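You operate a simulated robot arm through the tools that you are given. There is no shell and no other tool.

Carry out the task below with a simulated robot arm. There is one attempt and no reset: what you move stays moved.

TASK
Put both 200 g weights on the hanging disc, then time it from about 60.
Fine: the two from the shelf under the stop clock, the 100 g weight stays there; twist it, press the green button once, blue lever to FREE; when the clock stops, lever to HOLD and the disc back to about 0; leave the red lever.

Only the result counts: the job must be done as asked and must still hold three seconds after the hand-in. Knocking over, shifting, dropping, spilling or breaking anything else fails it.

THE ROBOT
A 7-joint arm with a two-finger gripper, fixed in place. Base frame: the origin is on the floor under the middle of its stand, x ahead of it, y to its left, z up. Units: mm, rad, N and s.
With the tool pointing down near the work surface it reaches from about 340 to 720 mm from the base axis. Its first joint turns from -1.152 to 1.152 rad. Payload 2.45 kg.
The tool frame sits at the grasp point between the pads (the TCP): z along the fingers, y along the line on which they close. The tips reach 26 mm beyond it. The gripper opens to 96 mm; its body begins 69 mm behind the TCP.
Orientation is that of the tool frame in the base frame, as a unit quaternion [w, x, y, z]. With the fingers straight down and closing along the base's y, the tool's x points along the base's -x, its y along +y and its z along -z.

THE INTERFACE
- The arm moves only by the tool drive_tool. Its argument "plan" is text: rows parted by semicolons, each of 7 numbers parted by spaces: the shift along the tool's x, y, z in units of 30 mm (1.0 is 30 mm), then the turn, a rotation vector about the tool's x, y, z in units of 8 degrees (1.0 is 8 degrees), then the gripper command, from -1 (shut) to 1 (fully open), values between in proportion. In form: tx ty tz wx wy wz gripper; .... A call has 1 to 20 rows; each row shifts and turns the commanded pose from where the row before left it, along the tool's axes as they then stand. A call with a number of a shift or a turn outside -1 to 1 is refused whole. Each row takes 0.2 s and may step no farther than 50 mm and 0.15 rad from the row before; otherwise, or with a gripper value out of range, the whole call is refused. Where a pose cannot be reached the arm comes as near as it can. A force on the tool above 40 N (or 10 N above the force at the start of the call, whichever is more), or a blocked arm, ends the call early, and 0.2 s more pass. Each finger travels about 50 mm/s and halts on what it meets, pressing with about 33 N; the grip force reading is that of the motor and also rises with nothing between the fingers. The clock runs only during rows and for 0.2 s after the last one: add rows that do not move to give the fingers time. The reply holds the time, the measured pose of the TCP, the force on the tool along the base axes, the opening and the grip force, in the units named above and with some noise, with the torque about the TCP (base axes, N m) and any sound that the robot's microphone picked up.
- Cameras (640 x 400 px; columns grow to the right, rows downward): "scene" is fixed at [187.3, -409.1, 1435.4]; the picture's right is [0.54, -0.84, 0.00], its down [-0.40, -0.25, -0.88] and it looks along [0.74, 0.47, -0.47] (base axes); focal length 222 px, centre (320, 200). "wrist" rides on the gripper at [82, 3, -98] in the tool frame; the picture's right is [-0.04, 1.00, 0.00], its down [-0.73, -0.03, -0.68] and it looks along [-0.68, -0.03, 0.73] (tool axes); focal length 256 px, centre (320, 200). There is no depth. A picture from a camera that has moved, and an enlarged one, comes with that camera's place and axes in the base frame and with its lens.
- snapshot(camera): a new picture of that camera. The clock stands still meanwhile.
- inspect(camera, box): a new picture of the part [left, top, right, bottom] of that camera's present view, enlarged. The clock stands still meanwhile.
- job_done(): hands the job in; it is judged then, once.

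Nothing tells you positions but the pictures and the camera data. Unless the task says otherwise, let go and move clear before handing in.

The tools are called after ">>>" by a JSON object that holds its "api" and its "payload". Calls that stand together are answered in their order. drive_tool: Moves the arm, as the interface text tells. Its arguments: {"type":"object","properties":{"plan":{"type":"string"}},"required":["plan"]} The other tools are called the same way: snapshot (camera) takes a picture; inspect (camera, box) takes an enlarged picture of a part of a camera's view; job_done () hands the job in.

At the start:

```text
time_s: 0.0
tcp_pos: [311.8, -233.7, 1337.9]
tool_rot: [0.0, 0.0, 1.0, 0.0]
wrist_force: [-0.7, 0.3, -0.6]
ft_torque: [0.0, -0.02, 0.01]
gripper_width: 96.2
gripper_force: 0.1
```

scene: 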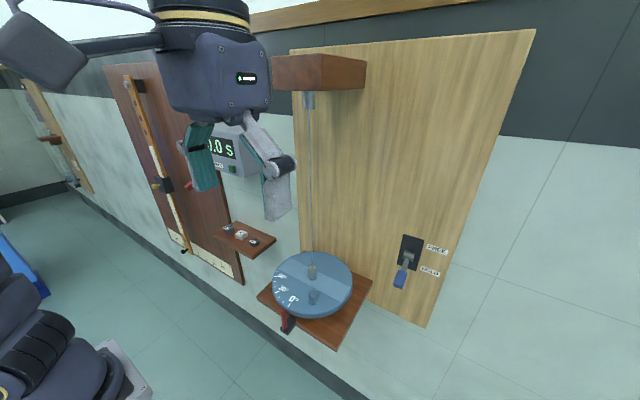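
wrist: 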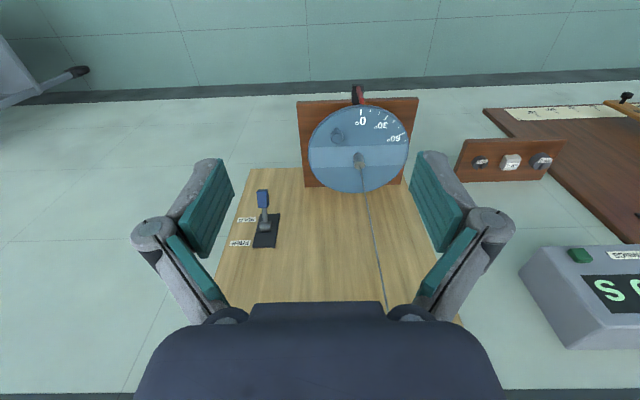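

I see a torsion pendulum (a disc on a wire) on a wall panel, with a blue lever to its right, a red lever under it, and a shelf with weights under a stop clock to its left. I'll look closer before moving anything.

>>> {"api": "inspect", "payload": {"camera": "scene", "box": [240, 230, 400, 360]}}

>>> {"api": "inspect", "payload": {"camera": "scene", "box": [160, 100, 320, 200]}}

>>> {"api": "inspect", "payload": {"camera": "scene", "box": [200, 200, 300, 280]}}

>>> {"api": "inspect", "payload": {"camera": "scene", "box": [360, 210, 480, 310]}}

>>> {"api": "inspect", "payload": {"camera": "wrist", "box": [280, 70, 440, 210]}}

>>> {"api": "inspect", "payload": {"camera": "wrist", "box": [440, 120, 640, 260]}}

>>> {"api": "inspect", "payload": {"camera": "wrist", "box": [210, 160, 310, 280]}}

```text
3.08 times, centred on (320, 295) of scene
camera zoom: at [187.3, -409.1, 1435.4], right [0.54, -0.84, 0.0], down [-0.4, -0.25, -0.88], along [0.74, 0.47, -0.47], focal length 684 px, centre (320, -92)
```

zoom: 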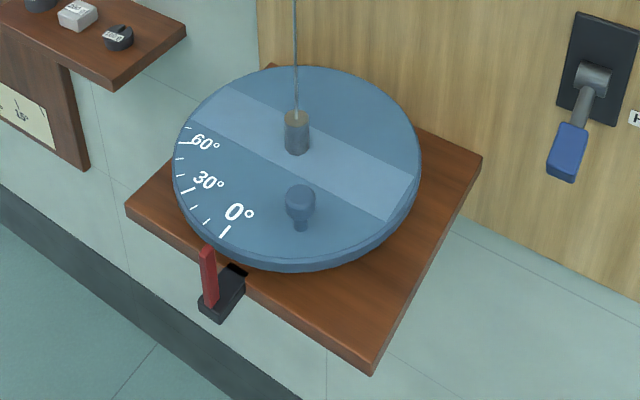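

```text
4.00 times, centred on (240, 150) of scene
camera zoom: at [187.3, -409.1, 1435.4], right [0.54, -0.84, 0.0], down [-0.4, -0.25, -0.88], along [0.74, 0.47, -0.47], focal length 889 px, centre (640, 400)
```

zoom: 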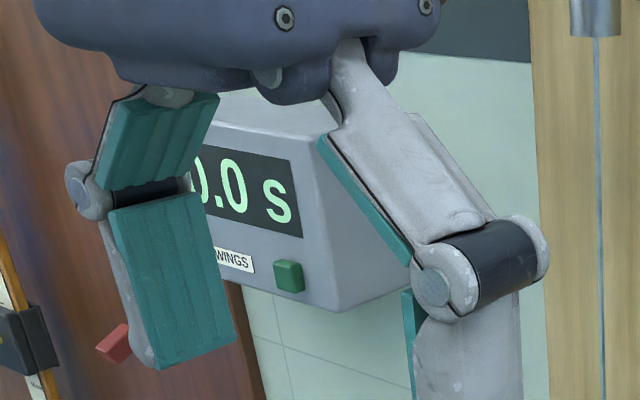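

```text
5.00 times, centred on (250, 240) of scene
camera zoom: at [187.3, -409.1, 1435.4], right [0.54, -0.84, 0.0], down [-0.4, -0.25, -0.88], along [0.74, 0.47, -0.47], focal length 1112 px, centre (670, 0)
```

zoom: 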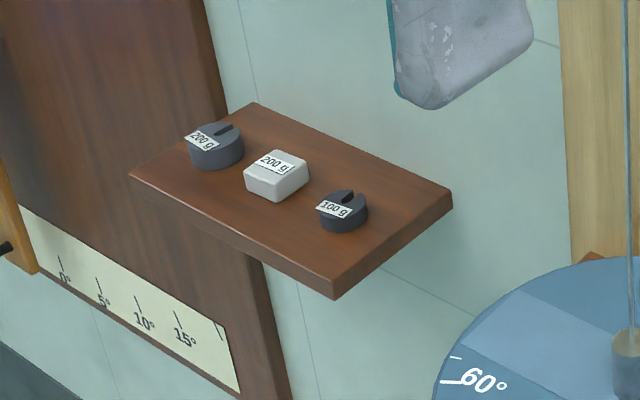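

```text
4.00 times, centred on (420, 260) of scene
camera zoom: at [187.3, -409.1, 1435.4], right [0.54, -0.84, 0.0], down [-0.4, -0.25, -0.88], along [0.74, 0.47, -0.47], focal length 889 px, centre (-80, -40)
```

zoom: 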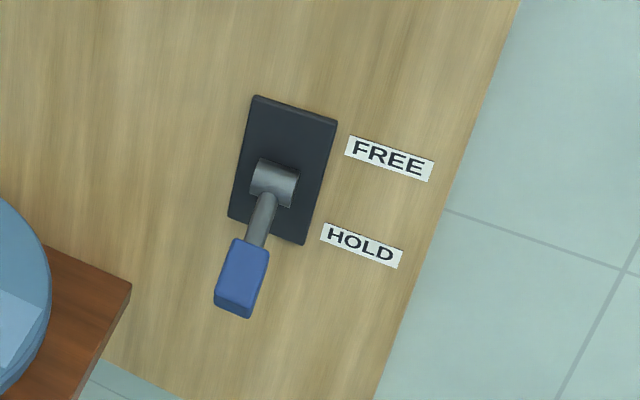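

```text
2.86 times, centred on (360, 140) of wrist
camera zoom: at [229.8, -229.1, 1436.2], right [0.04, 1.0, 0.0], down [0.73, -0.03, 0.68], along [0.68, -0.03, -0.73], focal length 731 px, centre (206, 371)
```

zoom: 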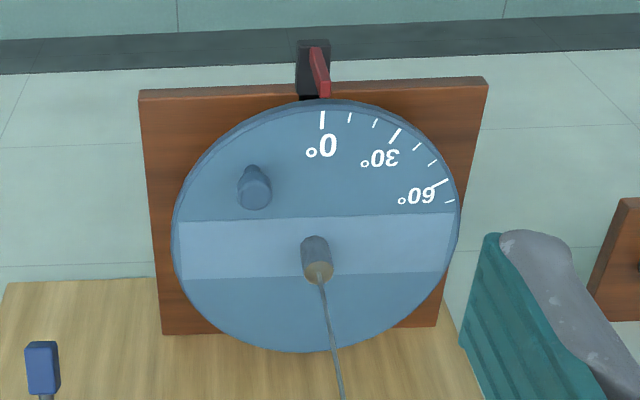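

```text
2.86 times, centred on (540, 190) of wrist
camera zoom: at [229.8, -229.1, 1436.2], right [0.04, 1.0, 0.0], down [0.73, -0.03, 0.68], along [0.68, -0.03, -0.73], focal length 731 px, centre (-309, 229)
```

zoom: 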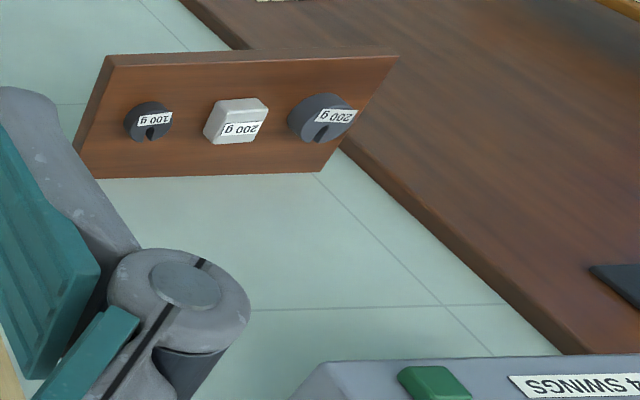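

```text
3.33 times, centred on (260, 220) of wrist
camera zoom: at [229.8, -229.1, 1436.2], right [0.04, 1.0, 0.0], down [0.73, -0.03, 0.68], along [0.68, -0.03, -0.73], focal length 853 px, centre (520, 133)
```

zoom: 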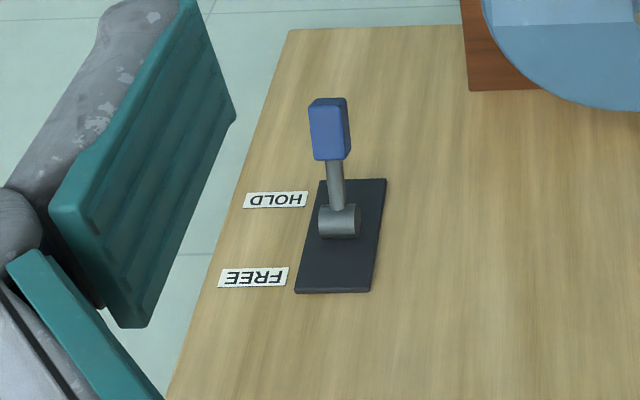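

The disc hub seems to be near (534, -163, 1008). The three weights sit around x≈628, y≈171/255/328, z≈885, with the clock and its green button above them at about (598, 184, 1192). I'll move the hand left, well in front of everything, and tilt it forward to look at the shelf.

>>> {"api": "drive_tool", "payload": {"plan": "-0.085 0.965 0.418 0 0 0 1;-0.085 0.965 0.418 0 0 0 1;-0.085 0.965 0.418 0 0 0 1;-0.085 0.965 0.418 0 0 0 1;-0.085 0.965 0.418 0 0 0 1;-0.085 0.965 0.418 0 0 0 1;-0.085 0.965 0.418 0 0 0 1;-0.085 0.965 0.418 0 0 0 1;-0.085 0.965 0.418 0 0 0 1;-0.085 0.965 0.418 0 0 0 1;-0.085 0.965 0.418 0 0 0 1;-0.085 0.965 0.418 0 0 0 1;-0.085 0.965 0.418 0 0 0 1;-0.085 0.965 0.418 0 0 0 1;-0.085 0.965 0.418 0 0 0 1"}}

>>> {"api": "snapshot", "payload": {"camera": "wrist"}}

>>> {"api": "snapshot", "payload": {"camera": "scene"}}

```text
time_s: 3.2
tcp_pos: [350.0, 199.6, 1150.8]
tool_rot: [-0.001, 0.001, 1.0, 0.0]
wrist_force: [0.5, -0.7, 0.2]
ft_torque: [-0.02, -0.03, 0.0]
gripper_width: 96.1
gripper_force: 0.1
```

```text
taken
camera wrist: at [268.3, 204.5, 1249.4], right [0.04, 1.0, 0.0], down [0.73, -0.03, 0.68], along [0.68, -0.03, -0.73], focal length 256 px, centre (320, 200)
```

wrist: 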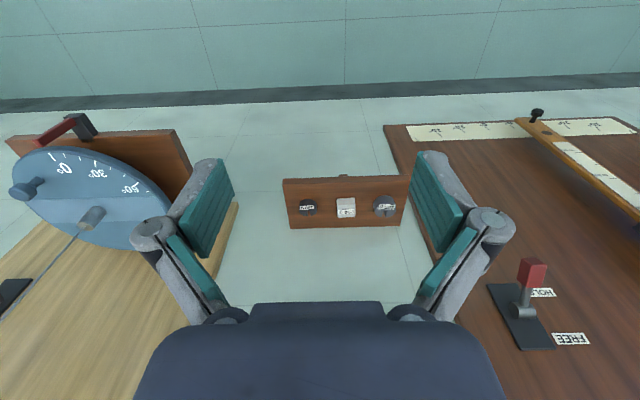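

```text
taken
```

scene: 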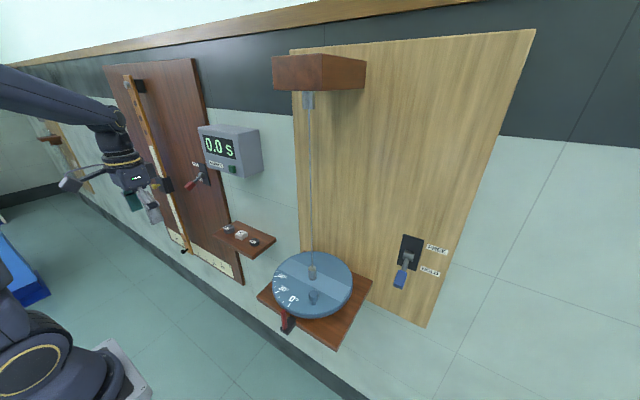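

The red HOLD/FREE lever belongs to the brown pendulum board on the left, so I'll leave it alone. I'll zoom in on the clock, shelf and disc for better positions.

>>> {"api": "inspect", "payload": {"camera": "scene", "box": [180, 110, 280, 200]}}

>>> {"api": "inspect", "payload": {"camera": "wrist", "box": [270, 160, 420, 240]}}

>>> {"api": "inspect", "payload": {"camera": "wrist", "box": [0, 100, 220, 260]}}

>>> {"api": "inspect", "payload": {"camera": "scene", "box": [50, 60, 220, 240]}}

```text
4.44 times, centred on (230, 155) of scene
camera zoom: at [187.3, -409.1, 1435.4], right [0.54, -0.84, 0.0], down [-0.4, -0.25, -0.88], along [0.74, 0.47, -0.47], focal length 988 px, centre (720, 400)
```

zoom: 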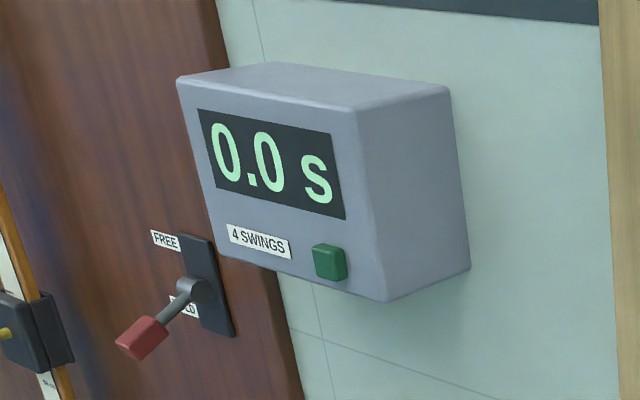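

```text
4.27 times, centred on (345, 200) of wrist
camera zoom: at [268.3, 204.5, 1249.4], right [0.04, 1.0, 0.0], down [0.73, -0.03, 0.68], along [0.68, -0.03, -0.73], focal length 1092 px, centre (213, 200)
```

zoom: 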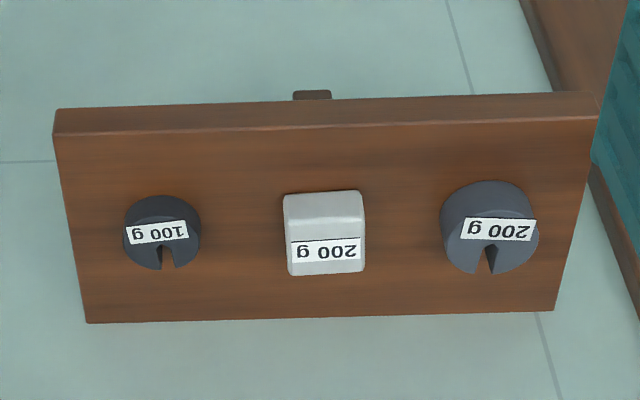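

```text
2.50 times, centred on (110, 180) of wrist
camera zoom: at [268.3, 204.5, 1249.4], right [0.04, 1.0, 0.0], down [0.73, -0.03, 0.68], along [0.68, -0.03, -0.73], focal length 640 px, centre (845, 250)
```

zoom: 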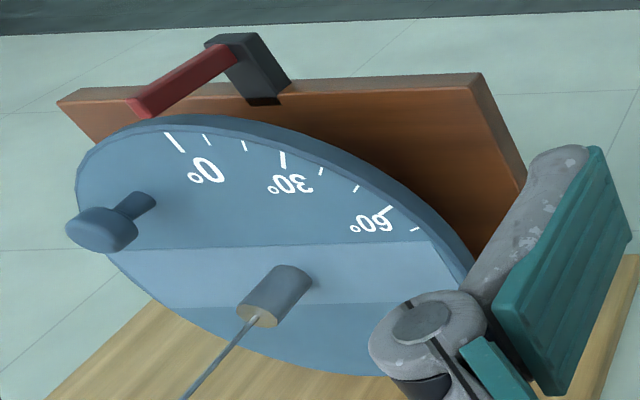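

```text
2.22 times, centred on (135, 150) of scene
camera zoom: at [187.3, -409.1, 1435.4], right [0.54, -0.84, 0.0], down [-0.4, -0.25, -0.88], along [0.74, 0.47, -0.47], focal length 494 px, centre (731, 311)
```

zoom: 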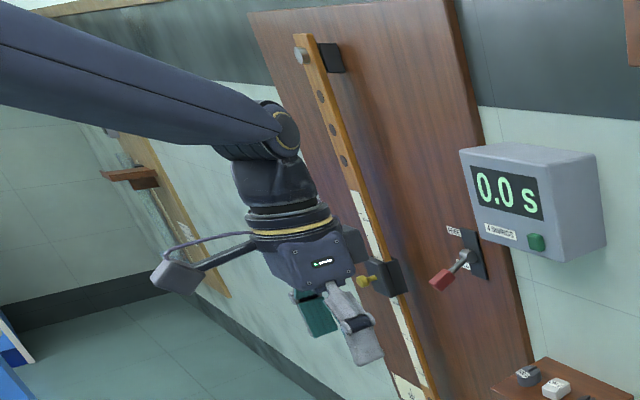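

The clock's underside is at about z≈1173 and its front at x≈598. The wall is at x≈680 and the weights are 36–42 mm wide with roughly 36–40 mm gaps. I'll tilt the tool forward by about 32° and move in closer to the shelf.

>>> {"api": "drive_tool", "payload": {"plan": "0 0 0 0 -1 0 1;0 0 0 0 -1 0 1;0 0 0 0 -1 0 1;0 0 0 0 -1 0 1;-0.098 0.296 0.891 0 0 0 1;-0.098 0.296 0.891 0 0 0 1;-0.098 0.296 0.891 0 0 0 1;-0.098 0.296 0.891 0 0 0 1;-0.098 0.296 0.891 0 0 0 1;-0.098 0.296 0.891 0 0 0 1;-0.098 0.296 0.891 0 0 0 1;-0.098 0.296 0.891 0 0 0 1;-0.098 0.296 0.891 0 0 0 1;0 0 0 0 0 0 0.3;0 0 0 0 0 0 0.3"}}

>>> {"api": "snapshot", "payload": {"camera": "wrist"}}

>>> {"api": "snapshot", "payload": {"camera": "scene"}}

```text
time_s: 6.4
tcp_pos: [499.8, 279.9, 960.6]
tool_rot: [0.275, 0.0, 0.961, 0.001]
wrist_force: [0.0, 0.5, 0.5]
ft_torque: [0.01, 0.03, 0.01]
gripper_width: 62.7
gripper_force: 0.0
```

```text
taken
camera wrist: at [378.3, 284.1, 1000.4], right [0.03, 1.0, 0.02], down [0.26, -0.03, 0.96], along [0.96, -0.03, -0.26], focal length 256 px, centre (320, 200)
```

wrist: 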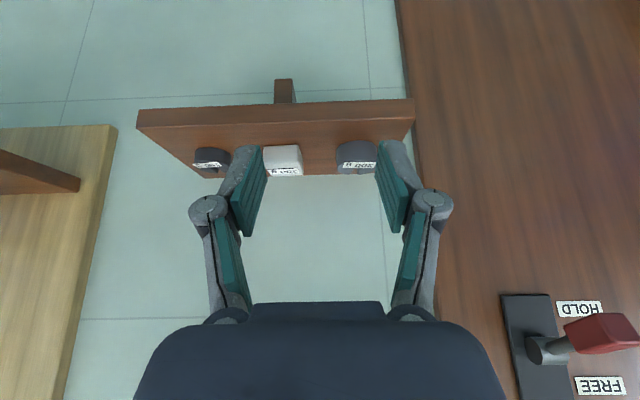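

```text
taken
```

scene: 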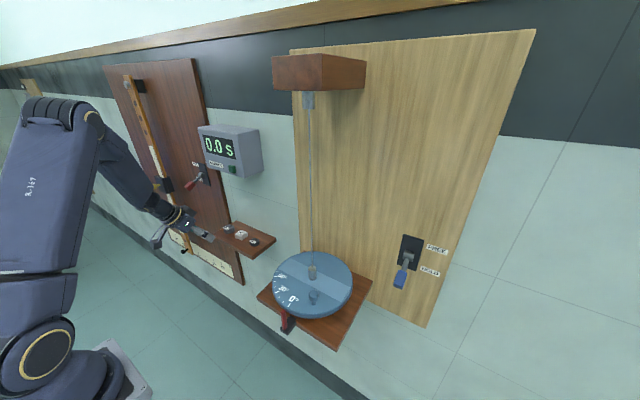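

The three weights are now visible ahead from the front. I'll enlarge that region to refine their positions and heights.

>>> {"api": "inspect", "payload": {"camera": "wrist", "box": [180, 90, 420, 240]}}

>>> {"api": "inspect", "payload": {"camera": "scene", "box": [130, 180, 290, 280]}}

```text
2.67 times, centred on (300, 165) of wrist
camera zoom: at [378.3, 284.1, 1000.4], right [0.03, 1.0, 0.02], down [0.26, -0.03, 0.96], along [0.96, -0.03, -0.26], focal length 683 px, centre (373, 293)
```

zoom: 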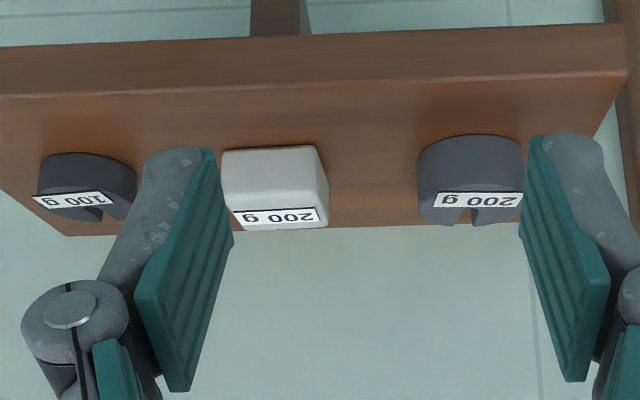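

```text
4.00 times, centred on (210, 230) of scene
camera zoom: at [187.3, -409.1, 1435.4], right [0.54, -0.84, 0.0], down [-0.4, -0.25, -0.88], along [0.74, 0.47, -0.47], focal length 889 px, centre (760, 80)
```

zoom: 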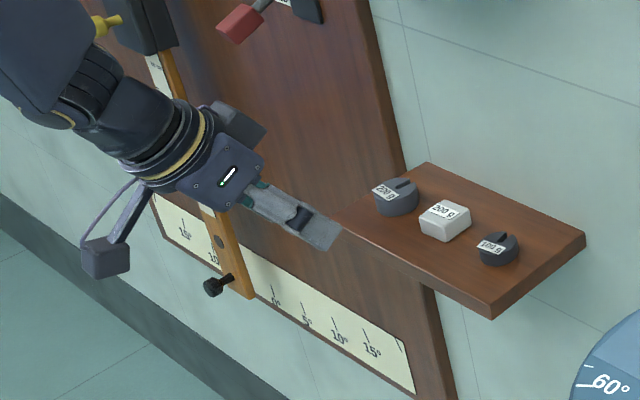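

The dark 200 g weight seems to be at about (616, 314), with its top near z≈905 and the shelf top near z≈880. I'll go to a pre-grasp pose above and in front of it and look again.

>>> {"api": "drive_tool", "payload": {"plan": "-0.724 0.378 0.434 0 0 0 0.3;-0.724 0.378 0.434 0 0 0 0.3;-0.724 0.378 0.434 0 0 0 0.3"}}

>>> {"api": "snapshot", "payload": {"camera": "wrist"}}

>>> {"api": "inspect", "payload": {"camera": "wrist", "box": [160, 60, 480, 240]}}

>>> {"api": "inspect", "payload": {"camera": "scene", "box": [170, 180, 290, 270]}}

```text
time_s: 7.2
tcp_pos: [575.4, 314.7, 961.0]
tool_rot: [0.276, 0.0, 0.961, 0.0]
wrist_force: [-0.4, 0.1, -1.1]
ft_torque: [0.0, -0.01, 0.03]
gripper_width: 62.3
gripper_force: 0.0
```

```text
taken
camera wrist: at [454.7, 318.4, 1002.3], right [0.03, 1.0, 0.02], down [0.26, -0.03, 0.96], along [0.96, -0.03, -0.26], focal length 256 px, centre (320, 200)
```

wrist: 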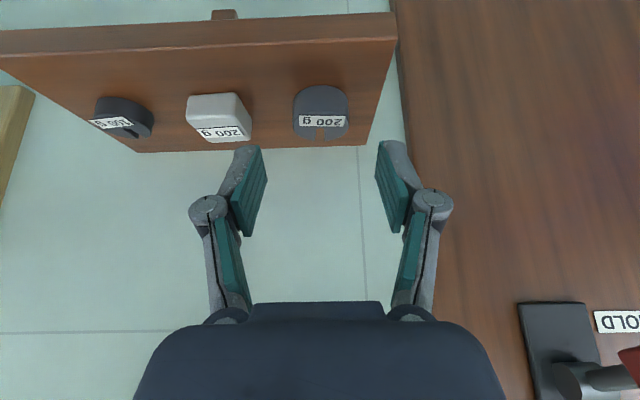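

```text
2.00 times, centred on (320, 150) of wrist
camera zoom: at [454.7, 318.4, 1002.3], right [0.03, 1.0, 0.02], down [0.26, -0.03, 0.96], along [0.96, -0.03, -0.26], focal length 512 px, centre (320, 300)
```

zoom: 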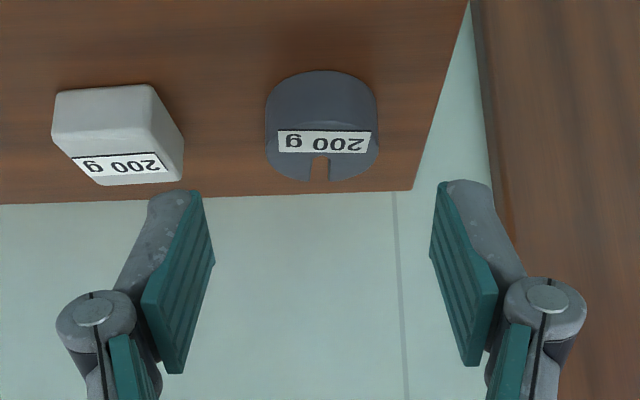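

```text
4.44 times, centred on (230, 225) of scene
camera zoom: at [187.3, -409.1, 1435.4], right [0.54, -0.84, 0.0], down [-0.4, -0.25, -0.88], along [0.74, 0.47, -0.47], focal length 988 px, centre (720, 89)
```

zoom: 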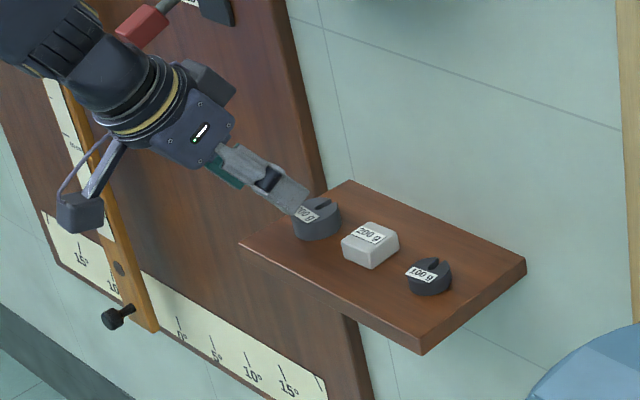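

The dark weight is close to (622, 316), shelf top z≈880, and the fingers are centred on it. I'll advance most of the way and check before closing.

>>> {"api": "drive_tool", "payload": {"plan": "-0.044 0.011 0.697 0 0 0 0.3;-0.044 0.011 0.697 0 0 0 0.3;0 0 0 0 0 0 0.3"}}

>>> {"api": "inspect", "payload": {"camera": "wrist", "box": [160, 40, 480, 240]}}

>>> {"api": "inspect", "payload": {"camera": "scene", "box": [190, 200, 290, 260]}}

```text
time_s: 8.0
tcp_pos: [600.3, 315.7, 927.9]
tool_rot: [0.277, 0.0, 0.961, -0.001]
wrist_force: [0.4, -0.7, 0.5]
ft_torque: [0.0, 0.03, -0.02]
gripper_width: 62.5
gripper_force: 0.0
```

```text
2.00 times, centred on (320, 140) of wrist
camera zoom: at [479.6, 319.2, 968.3], right [0.03, 1.0, 0.02], down [0.26, -0.03, 0.96], along [0.96, -0.03, -0.26], focal length 512 px, centre (320, 320)
```

zoom: 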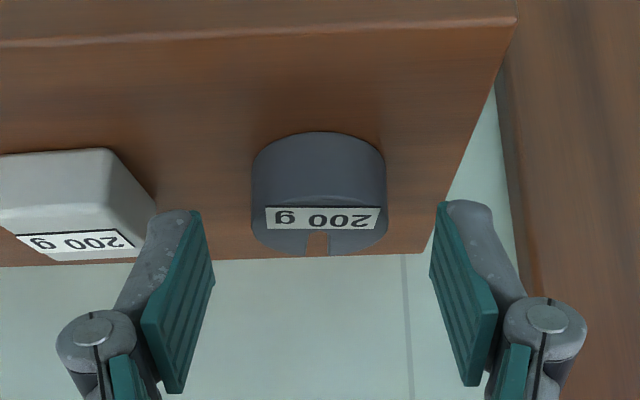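

```text
6.40 times, centred on (240, 230) of scene
camera zoom: at [187.3, -409.1, 1435.4], right [0.54, -0.84, 0.0], down [-0.4, -0.25, -0.88], along [0.74, 0.47, -0.47], focal length 1423 px, centre (832, 8)
```

zoom: 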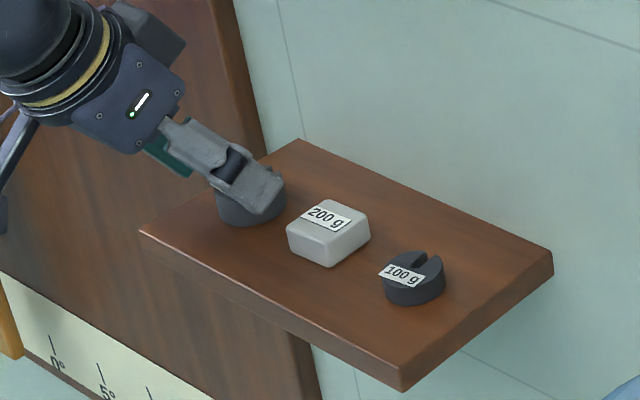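

The weight is centred between the fingers and there is clearance to the block. I'll make the final advance, then close on it.

>>> {"api": "drive_tool", "payload": {"plan": "0 0 0.36 0 0 0 0.3;0 0.01 0.36 0 0 0 0.3;0 0 0 0 0 0 0.3"}}

>>> {"api": "inspect", "payload": {"camera": "wrist", "box": [160, 40, 480, 240]}}

```text
time_s: 8.8
tcp_pos: [612.5, 314.4, 909.0]
tool_rot: [0.276, 0.0, 0.961, 0.0]
wrist_force: [0.5, 0.3, 0.2]
ft_torque: [0.0, 0.01, 0.01]
gripper_width: 62.1
gripper_force: 0.1
```

```text
2.00 times, centred on (320, 140) of wrist
camera zoom: at [490.8, 319.4, 949.8], right [0.03, 1.0, 0.02], down [0.26, -0.03, 0.96], along [0.96, -0.03, -0.26], focal length 512 px, centre (320, 320)
```

zoom: 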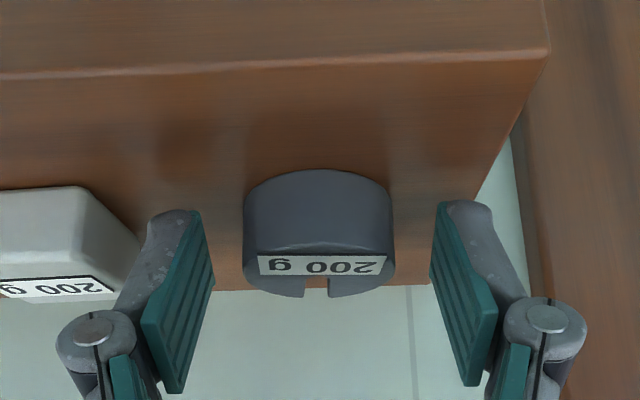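

The fingers straddle the weight with no contact force. Closing now.

>>> {"api": "drive_tool", "payload": {"plan": "0 0 0 0 0 0 0;0 0 0 0 0 0 -0.3;0 0 0 0 0 0 -0.6;0 0 0 0 0 0 -0.6;0 0 0 0 0 0 -0.6"}}

>>> {"api": "inspect", "payload": {"camera": "wrist", "box": [160, 40, 480, 240]}}

```text
time_s: 10.0
tcp_pos: [612.5, 315.1, 909.6]
tool_rot: [0.275, 0.001, 0.961, 0.0]
wrist_force: [-0.2, -0.4, 1.4]
ft_torque: [-0.05, -0.02, 0.01]
gripper_width: 41.2
gripper_force: 32.6
```

```text
2.00 times, centred on (320, 140) of wrist
camera zoom: at [490.7, 319.2, 949.8], right [0.03, 1.0, 0.02], down [0.26, -0.03, 0.96], along [0.96, -0.03, -0.26], focal length 512 px, centre (320, 320)
```

zoom: 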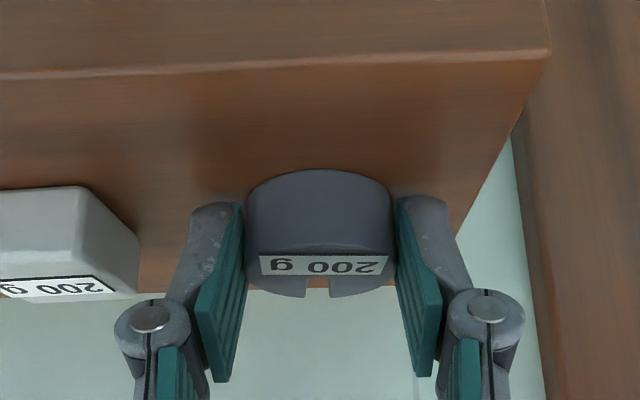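

The dark weight is gripped at 41 mm with 33 N. I'll lift it straight up a little and check before carrying it.

>>> {"api": "drive_tool", "payload": {"plan": "-0.353 0 -0.565 0 0 0 -0.6;-0.353 0 -0.565 0 0 0 -0.6;0.449 0 -0.899 0 0 0 -0.6;0.449 0 -0.899 0 0 0 -0.6;0.449 0 -0.899 0 0 0 -0.6;0 0 0 0 0 0 -0.6"}}

>>> {"api": "snapshot", "payload": {"camera": "wrist"}}

>>> {"api": "snapshot", "payload": {"camera": "scene"}}

```text
time_s: 11.4
tcp_pos: [535.2, 314.2, 996.3]
tool_rot: [0.275, 0.0, 0.961, 0.0]
wrist_force: [0.1, 0.2, -2.1]
ft_torque: [0.0, 0.02, 0.03]
gripper_width: 41.1
gripper_force: 32.7
```

```text
taken
camera wrist: at [413.2, 318.6, 1036.8], right [0.04, 1.0, 0.02], down [0.26, -0.03, 0.96], along [0.96, -0.03, -0.26], focal length 256 px, centre (320, 200)
```

wrist: 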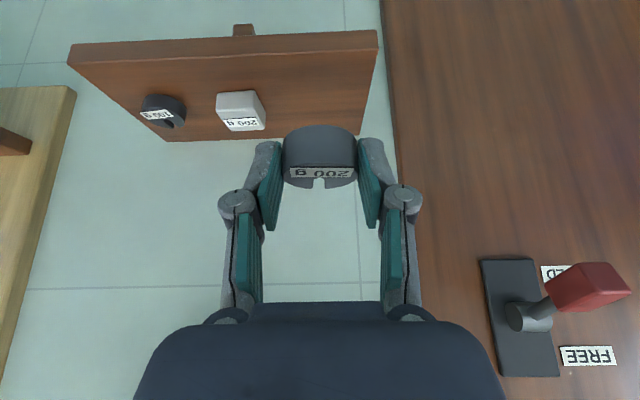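

```text
taken
```

scene: 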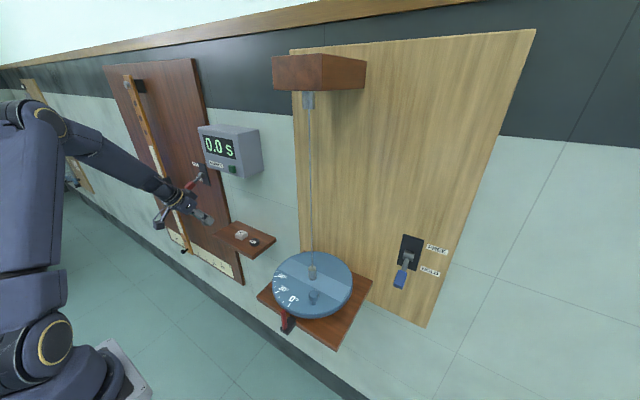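

The dark 200 g weight is firmly held. I'll carry it back and to the right, above the level of the disc.

>>> {"api": "drive_tool", "payload": {"plan": "0.118 -0.916 -0.294 0 0 0 -0.6;0.118 -0.916 -0.294 0 0 0 -0.6;0.118 -0.916 -0.294 0 0 0 -0.6;0.118 -0.916 -0.294 0 0 0 -0.6;0.118 -0.916 -0.294 0 0 0 -0.6;0.118 -0.916 -0.294 0 0 0 -0.6;0.118 -0.916 -0.294 0 0 0 -0.6;0.118 -0.916 -0.294 0 0 0 -0.6;0.118 -0.916 -0.294 0 0 0 -0.6;0.118 -0.916 -0.294 0 0 0 -0.6;0.118 -0.916 -0.294 0 0 0 -0.6;0.118 -0.916 -0.294 0 0 0 -0.6;0.118 -0.916 -0.294 0 0 0 -0.6;0.118 -0.916 -0.294 0 0 0 -0.6;0.118 -0.916 -0.294 0 0 0 -0.6;0 0 0 0 0 0 -0.6"}}

>>> {"api": "snapshot", "payload": {"camera": "wrist"}}

>>> {"api": "inspect", "payload": {"camera": "scene", "box": [200, 180, 400, 350]}}

```text
time_s: 14.8
tcp_pos: [420.0, -98.8, 1082.4]
tool_rot: [0.276, 0.0, 0.961, 0.0]
wrist_force: [0.2, 0.0, -1.9]
ft_torque: [-0.01, 0.0, 0.0]
gripper_width: 41.3
gripper_force: 32.8
```

```text
taken
camera wrist: at [298.9, -93.4, 1122.8], right [0.03, 1.0, 0.02], down [0.26, -0.03, 0.96], along [0.96, -0.03, -0.26], focal length 256 px, centre (320, 200)
```

wrist: 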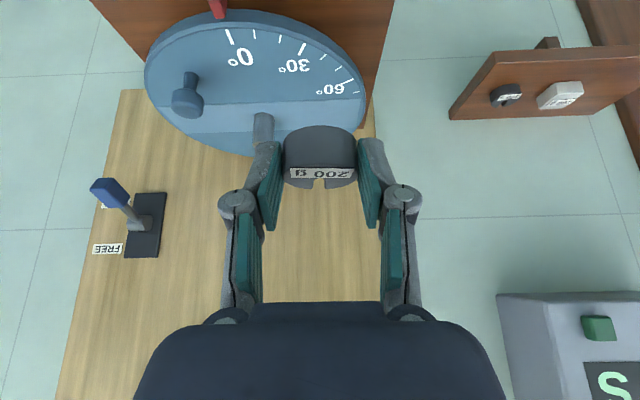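

```text
2.35 times, centred on (300, 265) of scene
camera zoom: at [187.3, -409.1, 1435.4], right [0.54, -0.84, 0.0], down [-0.4, -0.25, -0.88], along [0.74, 0.47, -0.47], focal length 523 px, centre (367, 47)
```

zoom: 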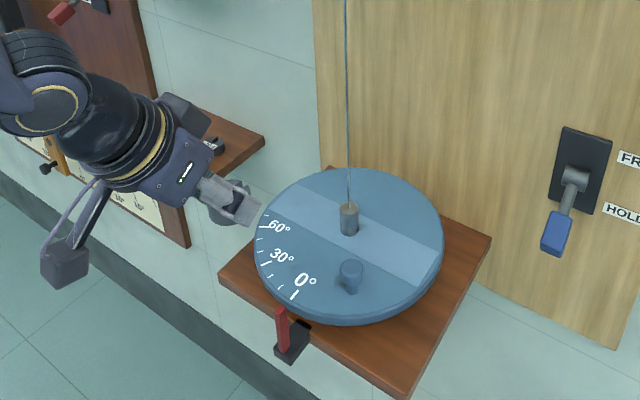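

The weight is now in front of the disc's left side. I'll zoom in on the disc from here to refine the hub, disc height and knob positions.

>>> {"api": "inspect", "payload": {"camera": "wrist", "box": [130, 0, 390, 170]}}

>>> {"api": "inspect", "payload": {"camera": "scene", "box": [250, 240, 390, 350]}}

```text
2.35 times, centred on (260, 85) of wrist
camera zoom: at [298.9, -93.4, 1122.8], right [0.03, 1.0, 0.02], down [0.26, -0.03, 0.96], along [0.96, -0.03, -0.26], focal length 602 px, centre (461, 471)
```

zoom: 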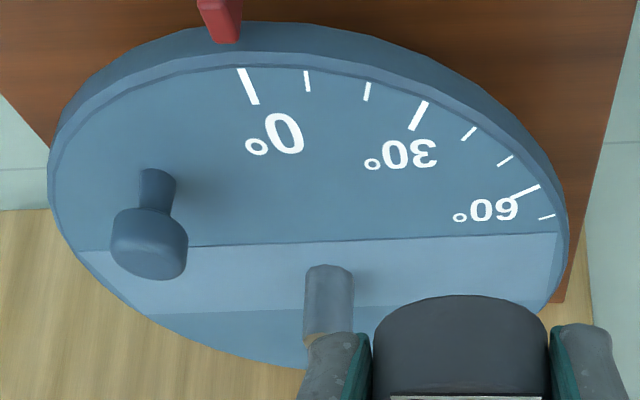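

```text
3.64 times, centred on (320, 295) of scene
camera zoom: at [187.3, -409.1, 1435.4], right [0.54, -0.84, 0.0], down [-0.4, -0.25, -0.88], along [0.74, 0.47, -0.47], focal length 808 px, centre (320, -146)
```

zoom: 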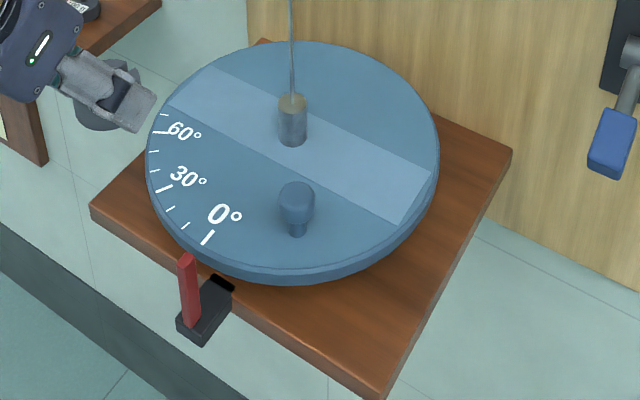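

My best fit puts the disc centre at about (549, -158), its top at z≈958, its radius near 112 and the hub top at z≈993. The knob is at (481, -207). I'll yaw the hand 30° so it comes in from the left, clear of the wire, keeping the weight level.

>>> {"api": "drive_tool", "payload": {"plan": "0 0 0 0.497 0 0.795 -0.6;0 0 0 0.497 0 0.795 -0.6;0 0 0 0.497 0 0.795 -0.6;0 0 0 0.497 0 0.795 -0.6;0 0 0 0 0 0 -0.6"}}

>>> {"api": "snapshot", "payload": {"camera": "wrist"}}

>>> {"api": "inspect", "payload": {"camera": "scene", "box": [180, 180, 380, 330]}}

```text
time_s: 16.0
tcp_pos: [419.9, -97.4, 1080.7]
tool_rot: [0.266, 0.25, 0.928, -0.072]
wrist_force: [-0.1, 0.2, -2.3]
ft_torque: [0.0, 0.01, -0.01]
gripper_width: 41.4
gripper_force: 32.7
```

```text
taken
camera wrist: at [316.7, -33.0, 1121.4], right [0.53, 0.85, 0.02], down [0.21, -0.16, 0.96], along [0.82, -0.51, -0.26], focal length 256 px, centre (320, 200)
```

wrist: 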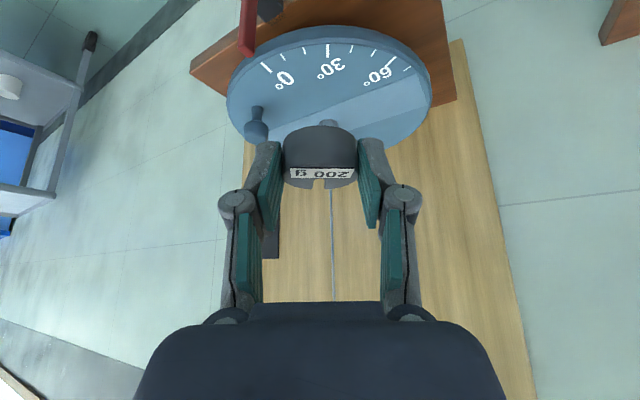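

```text
2.67 times, centred on (280, 255) of scene
camera zoom: at [187.3, -409.1, 1435.4], right [0.54, -0.84, 0.0], down [-0.4, -0.25, -0.88], along [0.74, 0.47, -0.47], focal length 593 px, centre (427, 53)
```

zoom: 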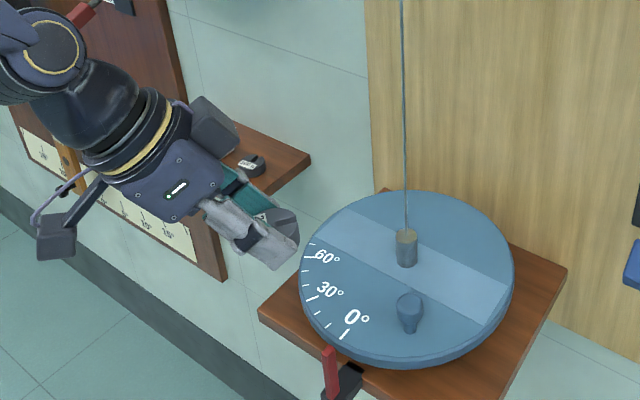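

The yaw leaves the weight level and the approach from the left is open. Moving above the placing spot on the disc's left side.

>>> {"api": "drive_tool", "payload": {"plan": "-0.336 0.441 0.75 0 0 0 -0.6;-0.336 0.441 0.75 0 0 0 -0.6;-0.336 0.441 0.75 0 0 0 -0.6;-0.336 0.441 0.75 0 0 0 -0.6;-0.336 0.441 0.75 0 0 0 -0.6;0 0 0 0 0 0 -0.6"}}

>>> {"api": "snapshot", "payload": {"camera": "wrist"}}

>>> {"api": "inspect", "payload": {"camera": "scene", "box": [220, 200, 380, 330]}}

```text
time_s: 17.4
tcp_pos: [543.2, -91.2, 1008.7]
tool_rot: [0.266, 0.249, 0.929, -0.071]
wrist_force: [0.0, -0.7, -1.9]
ft_torque: [0.02, 0.04, -0.02]
gripper_width: 41.5
gripper_force: 32.6
```

```text
taken
camera wrist: at [438.3, -26.6, 1050.0], right [0.53, 0.85, 0.02], down [0.21, -0.16, 0.96], along [0.82, -0.51, -0.26], focal length 256 px, centre (320, 200)
```

wrist: 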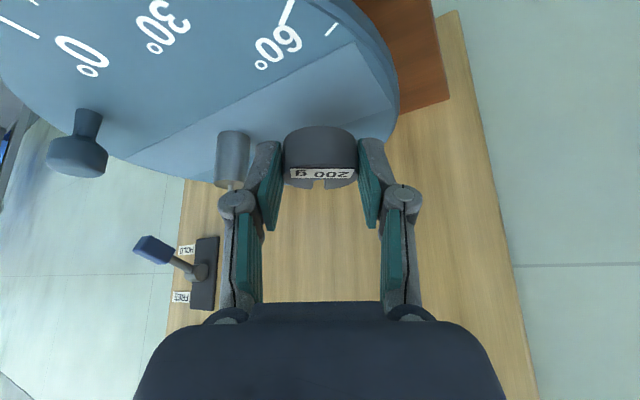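

```text
3.08 times, centred on (300, 265) of scene
camera zoom: at [187.3, -409.1, 1435.4], right [0.54, -0.84, 0.0], down [-0.4, -0.25, -0.88], along [0.74, 0.47, -0.47], focal length 684 px, centre (382, 0)
```

zoom: 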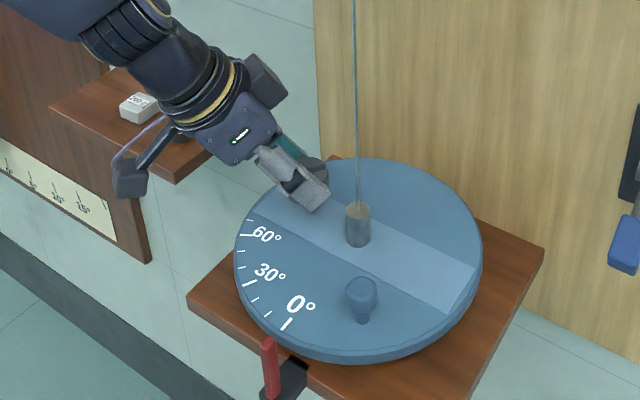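

The weight hovers over the left part of the light band. I'll zoom in to check alignment with the hub and the remaining height.

>>> {"api": "inspect", "payload": {"camera": "wrist", "box": [200, 60, 440, 210]}}

>>> {"api": "inspect", "payload": {"camera": "scene", "box": [270, 220, 350, 280]}}

```text
2.67 times, centred on (320, 135) of wrist
camera zoom: at [438.3, -26.6, 1050.0], right [0.53, 0.85, 0.02], down [0.21, -0.16, 0.96], along [0.82, -0.51, -0.26], focal length 683 px, centre (320, 373)
```

zoom: 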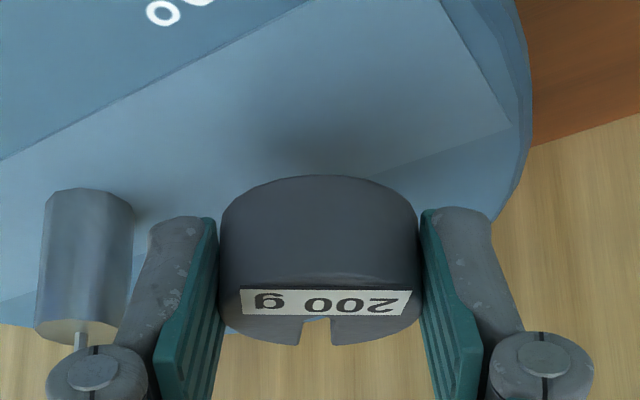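

```text
6.67 times, centred on (310, 250) of scene
camera zoom: at [187.3, -409.1, 1435.4], right [0.54, -0.84, 0.0], down [-0.4, -0.25, -0.88], along [0.74, 0.47, -0.47], focal length 1482 px, centre (387, -133)
```

zoom: 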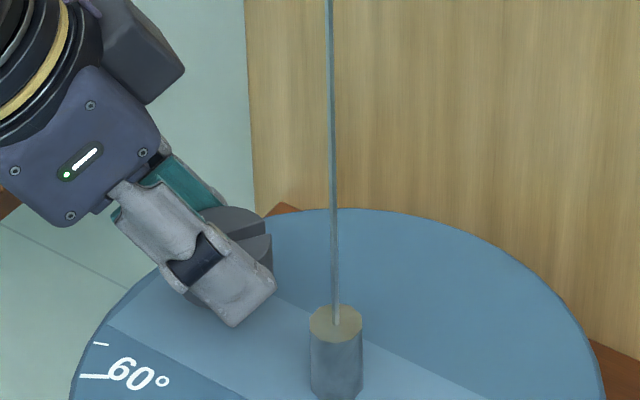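

The weight is level and about 20 mm above the band. I'll lower it vertically, first to within a few mm of the surface.

>>> {"api": "drive_tool", "payload": {"plan": "0.124 0 0.198 0 0 0 -0.6;0.124 0 0.198 0 0 0 -0.6;0 0 0 0 0 0 -0.6"}}

>>> {"api": "inspect", "payload": {"camera": "wrist", "box": [200, 60, 440, 210]}}

>>> {"api": "inspect", "payload": {"camera": "scene", "box": [270, 220, 350, 280]}}

```text
time_s: 18.2
tcp_pos: [541.5, -91.3, 996.3]
tool_rot: [0.266, 0.249, 0.928, -0.072]
wrist_force: [-0.6, 0.4, -2.4]
ft_torque: [0.03, 0.03, -0.03]
gripper_width: 41.0
gripper_force: 33.2
```

```text
2.67 times, centred on (320, 135) of wrist
camera zoom: at [438.4, -26.3, 1037.4], right [0.53, 0.85, 0.02], down [0.21, -0.16, 0.96], along [0.82, -0.51, -0.26], focal length 683 px, centre (320, 373)
```

zoom: 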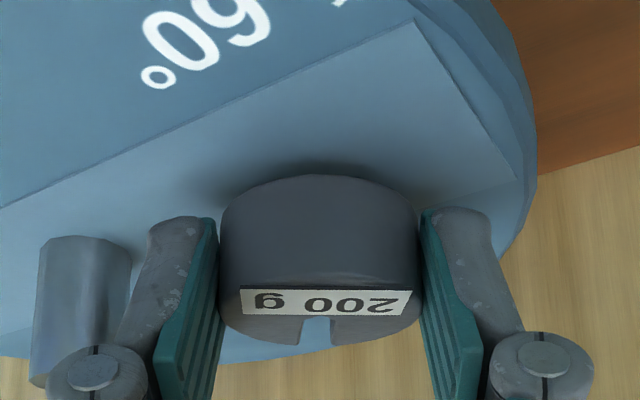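

```text
6.67 times, centred on (310, 250) of scene
camera zoom: at [187.3, -409.1, 1435.4], right [0.54, -0.84, 0.0], down [-0.4, -0.25, -0.88], along [0.74, 0.47, -0.47], focal length 1482 px, centre (387, -133)
```

zoom: 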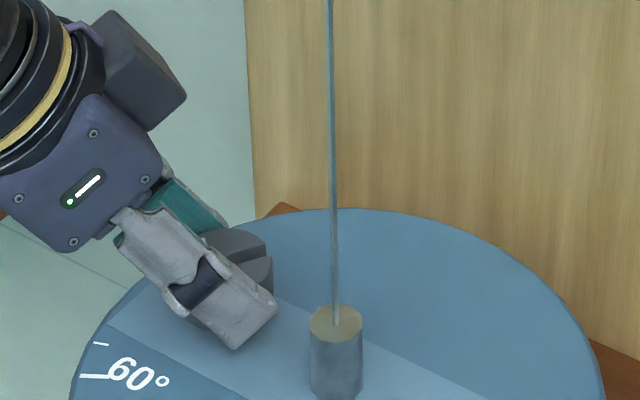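

The shadow shows the weight is close to the surface. I'll lower in small steps and watch the force.

>>> {"api": "drive_tool", "payload": {"plan": "0.053 0 0.085 0 0 0 -0.6;0.044 0 0.071 0 0 0 -0.6;0 0 0 0 0 0 -0.6"}}

>>> {"api": "inspect", "payload": {"camera": "wrist", "box": [200, 60, 440, 210]}}

```text
time_s: 19.0
tcp_pos: [542.0, -91.7, 990.9]
tool_rot: [0.266, 0.249, 0.928, -0.072]
wrist_force: [0.1, 0.8, -1.3]
ft_torque: [0.02, 0.05, -0.01]
gripper_width: 41.0
gripper_force: 32.8
```

```text
2.67 times, centred on (320, 135) of wrist
camera zoom: at [438.7, -26.5, 1032.0], right [0.53, 0.85, 0.02], down [0.21, -0.16, 0.96], along [0.82, -0.51, -0.26], focal length 683 px, centre (320, 373)
```

zoom: 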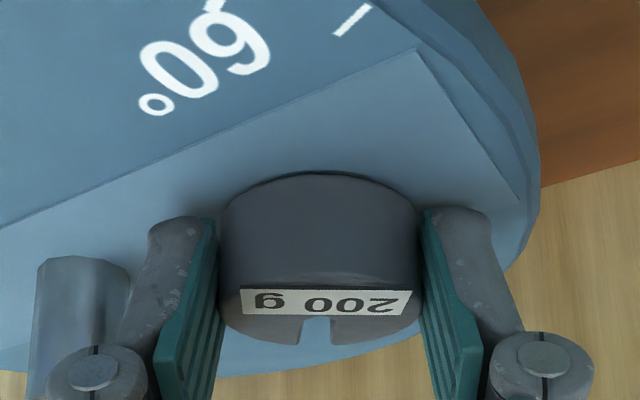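

>>> {"api": "drive_tool", "payload": {"plan": "0.027 0 0.042 0 0 0 -0.6;0.018 0 0.028 0 0 0 -0.6;0 0 0 0 0 0 -0.6"}}

>>> {"api": "inspect", "payload": {"camera": "wrist", "box": [200, 60, 440, 210]}}

```text
time_s: 19.8
tcp_pos: [541.3, -92.0, 990.5]
tool_rot: [0.266, 0.249, 0.929, -0.071]
wrist_force: [0.1, -0.5, -1.8]
ft_torque: [-0.03, 0.0, 0.03]
gripper_width: 41.0
gripper_force: 33.2
```

```text
2.67 times, centred on (320, 135) of wrist
camera zoom: at [438.6, -27.2, 1029.9], right [0.53, 0.85, 0.02], down [0.21, -0.16, 0.96], along [0.82, -0.51, -0.26], focal length 683 px, centre (320, 373)
```

zoom: 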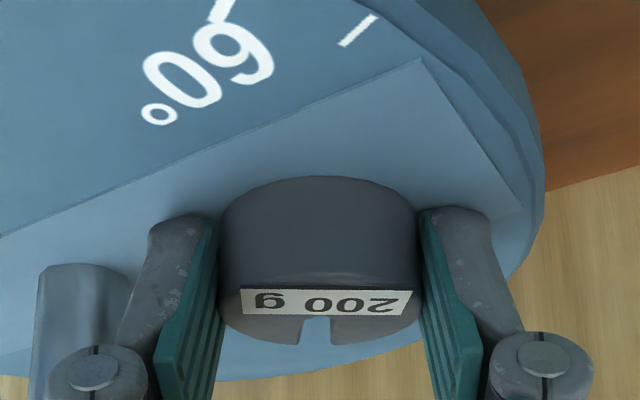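

>>> {"api": "drive_tool", "payload": {"plan": "0.018 0 0.028 0 0 0 -0.6;0.018 0 0.028 0 0 0 -0.6;0 0 0 0 0 0 -0.6"}}

>>> {"api": "inspect", "payload": {"camera": "wrist", "box": [200, 60, 440, 210]}}

>>> {"api": "inspect", "payload": {"camera": "scene", "box": [270, 220, 350, 280]}}

```text
time_s: 20.6
tcp_pos: [543.3, -92.0, 988.3]
tool_rot: [0.268, 0.249, 0.928, -0.071]
wrist_force: [-0.5, -1.3, 22.0]
ft_torque: [-0.13, 0.12, -0.01]
gripper_width: 40.8
gripper_force: 32.9
```

```text
2.67 times, centred on (320, 135) of wrist
camera zoom: at [439.1, -27.4, 1028.8], right [0.53, 0.85, 0.02], down [0.21, -0.16, 0.97], along [0.82, -0.51, -0.26], focal length 683 px, centre (320, 373)
```

zoom: 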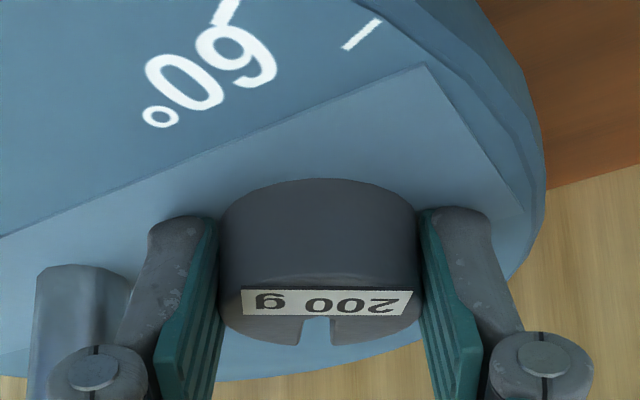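

```text
6.67 times, centred on (310, 250) of scene
camera zoom: at [186.9, -409.0, 1435.5], right [0.54, -0.84, 0.0], down [-0.4, -0.25, -0.88], along [0.74, 0.47, -0.47], focal length 1482 px, centre (387, -133)
```

zoom: 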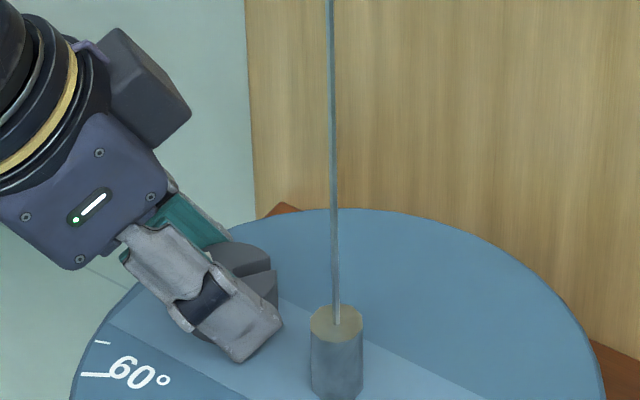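

Contact at about 22 N. I'll ease off a bit, then open only slightly so the right finger doesn't reach the hub.

>>> {"api": "drive_tool", "payload": {"plan": "-0.021 0 -0.034 0 0 0 -0.6;0 0 0 0 0 0 -0.6"}}

```text
time_s: 21.2
tcp_pos: [540.6, -91.6, 989.6]
tool_rot: [0.266, 0.25, 0.928, -0.071]
wrist_force: [3.7, -1.1, 11.6]
ft_torque: [-0.18, -0.36, 0.1]
gripper_width: 41.0
gripper_force: 32.7
```

>>> {"api": "drive_tool", "payload": {"plan": "-0.014 0 -0.022 0 0 0 -0.6;0 0 0 0 0 0 -0.1;0 0 0 0 0 0 0.0;0 0 0 0 0 0 0.05;0 0 0 0 0 0 0.05"}}

>>> {"api": "inspect", "payload": {"camera": "wrist", "box": [200, 60, 440, 210]}}

>>> {"api": "inspect", "payload": {"camera": "scene", "box": [270, 220, 350, 280]}}

```text
time_s: 22.4
tcp_pos: [541.7, -92.0, 988.5]
tool_rot: [0.266, 0.248, 0.929, -0.071]
wrist_force: [-0.5, 0.4, -0.6]
ft_torque: [0.0, 0.0, 0.02]
gripper_width: 50.5
gripper_force: 0.0
```

```text
2.67 times, centred on (320, 135) of wrist
camera zoom: at [438.4, -27.4, 1030.2], right [0.53, 0.85, 0.02], down [0.21, -0.16, 0.96], along [0.82, -0.51, -0.26], focal length 683 px, centre (320, 373)
```

zoom: 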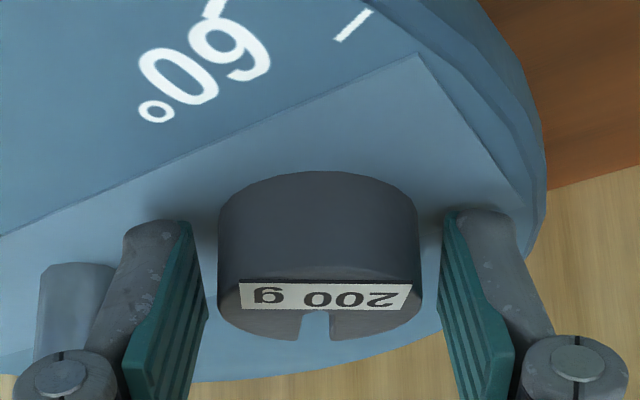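

```text
6.67 times, centred on (310, 250) of scene
camera zoom: at [187.3, -409.1, 1435.4], right [0.54, -0.84, 0.0], down [-0.4, -0.25, -0.88], along [0.74, 0.47, -0.47], focal length 1482 px, centre (387, -133)
```

zoom: 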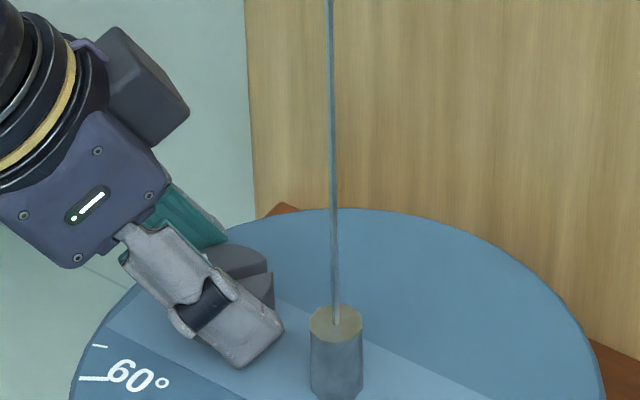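

The dark weight is standing on the band and the fingers are free. I'll back out along the finger direction and look at the result.

>>> {"api": "drive_tool", "payload": {"plan": "0 0 -0.5 0 0 0 0.05;0 0 -1 0 0 0 0.05;0 0 -1 0 0 0 0.05;0 0 -1 0 0 0 0.05;0 0 0 0 0 0 0.05"}}

>>> {"api": "snapshot", "payload": {"camera": "wrist"}}

>>> {"api": "inspect", "payload": {"camera": "scene", "box": [250, 220, 390, 340]}}

```text
time_s: 23.6
tcp_pos: [493.3, -64.2, 1080.8]
tool_rot: [0.266, 0.25, 0.928, -0.072]
wrist_force: [0.2, -0.3, -0.2]
ft_torque: [-0.01, 0.03, 0.03]
gripper_width: 50.4
gripper_force: 0.0
```

```text
taken
camera wrist: at [390.4, 0.5, 1120.4], right [0.53, 0.85, 0.02], down [0.21, -0.16, 0.96], along [0.82, -0.51, -0.26], focal length 256 px, centre (320, 200)
```

wrist: 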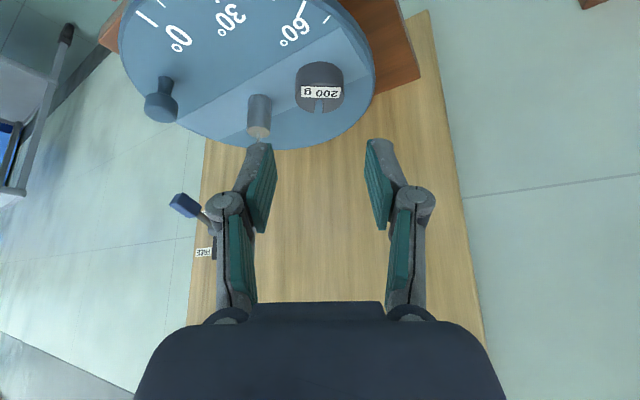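

```text
3.33 times, centred on (320, 280) of scene
camera zoom: at [187.3, -409.1, 1435.4], right [0.54, -0.84, 0.0], down [-0.4, -0.25, -0.88], along [0.74, 0.47, -0.47], focal length 741 px, centre (320, -67)
```

zoom: 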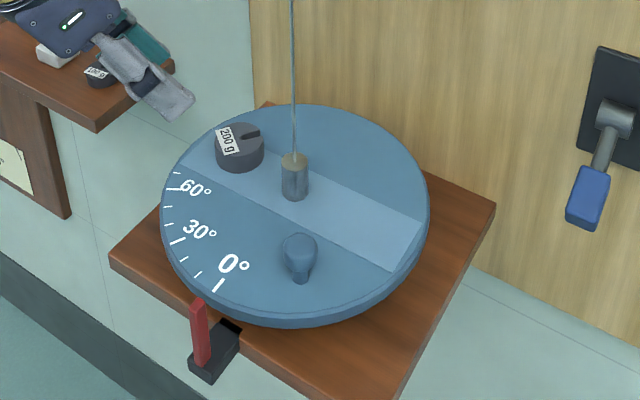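

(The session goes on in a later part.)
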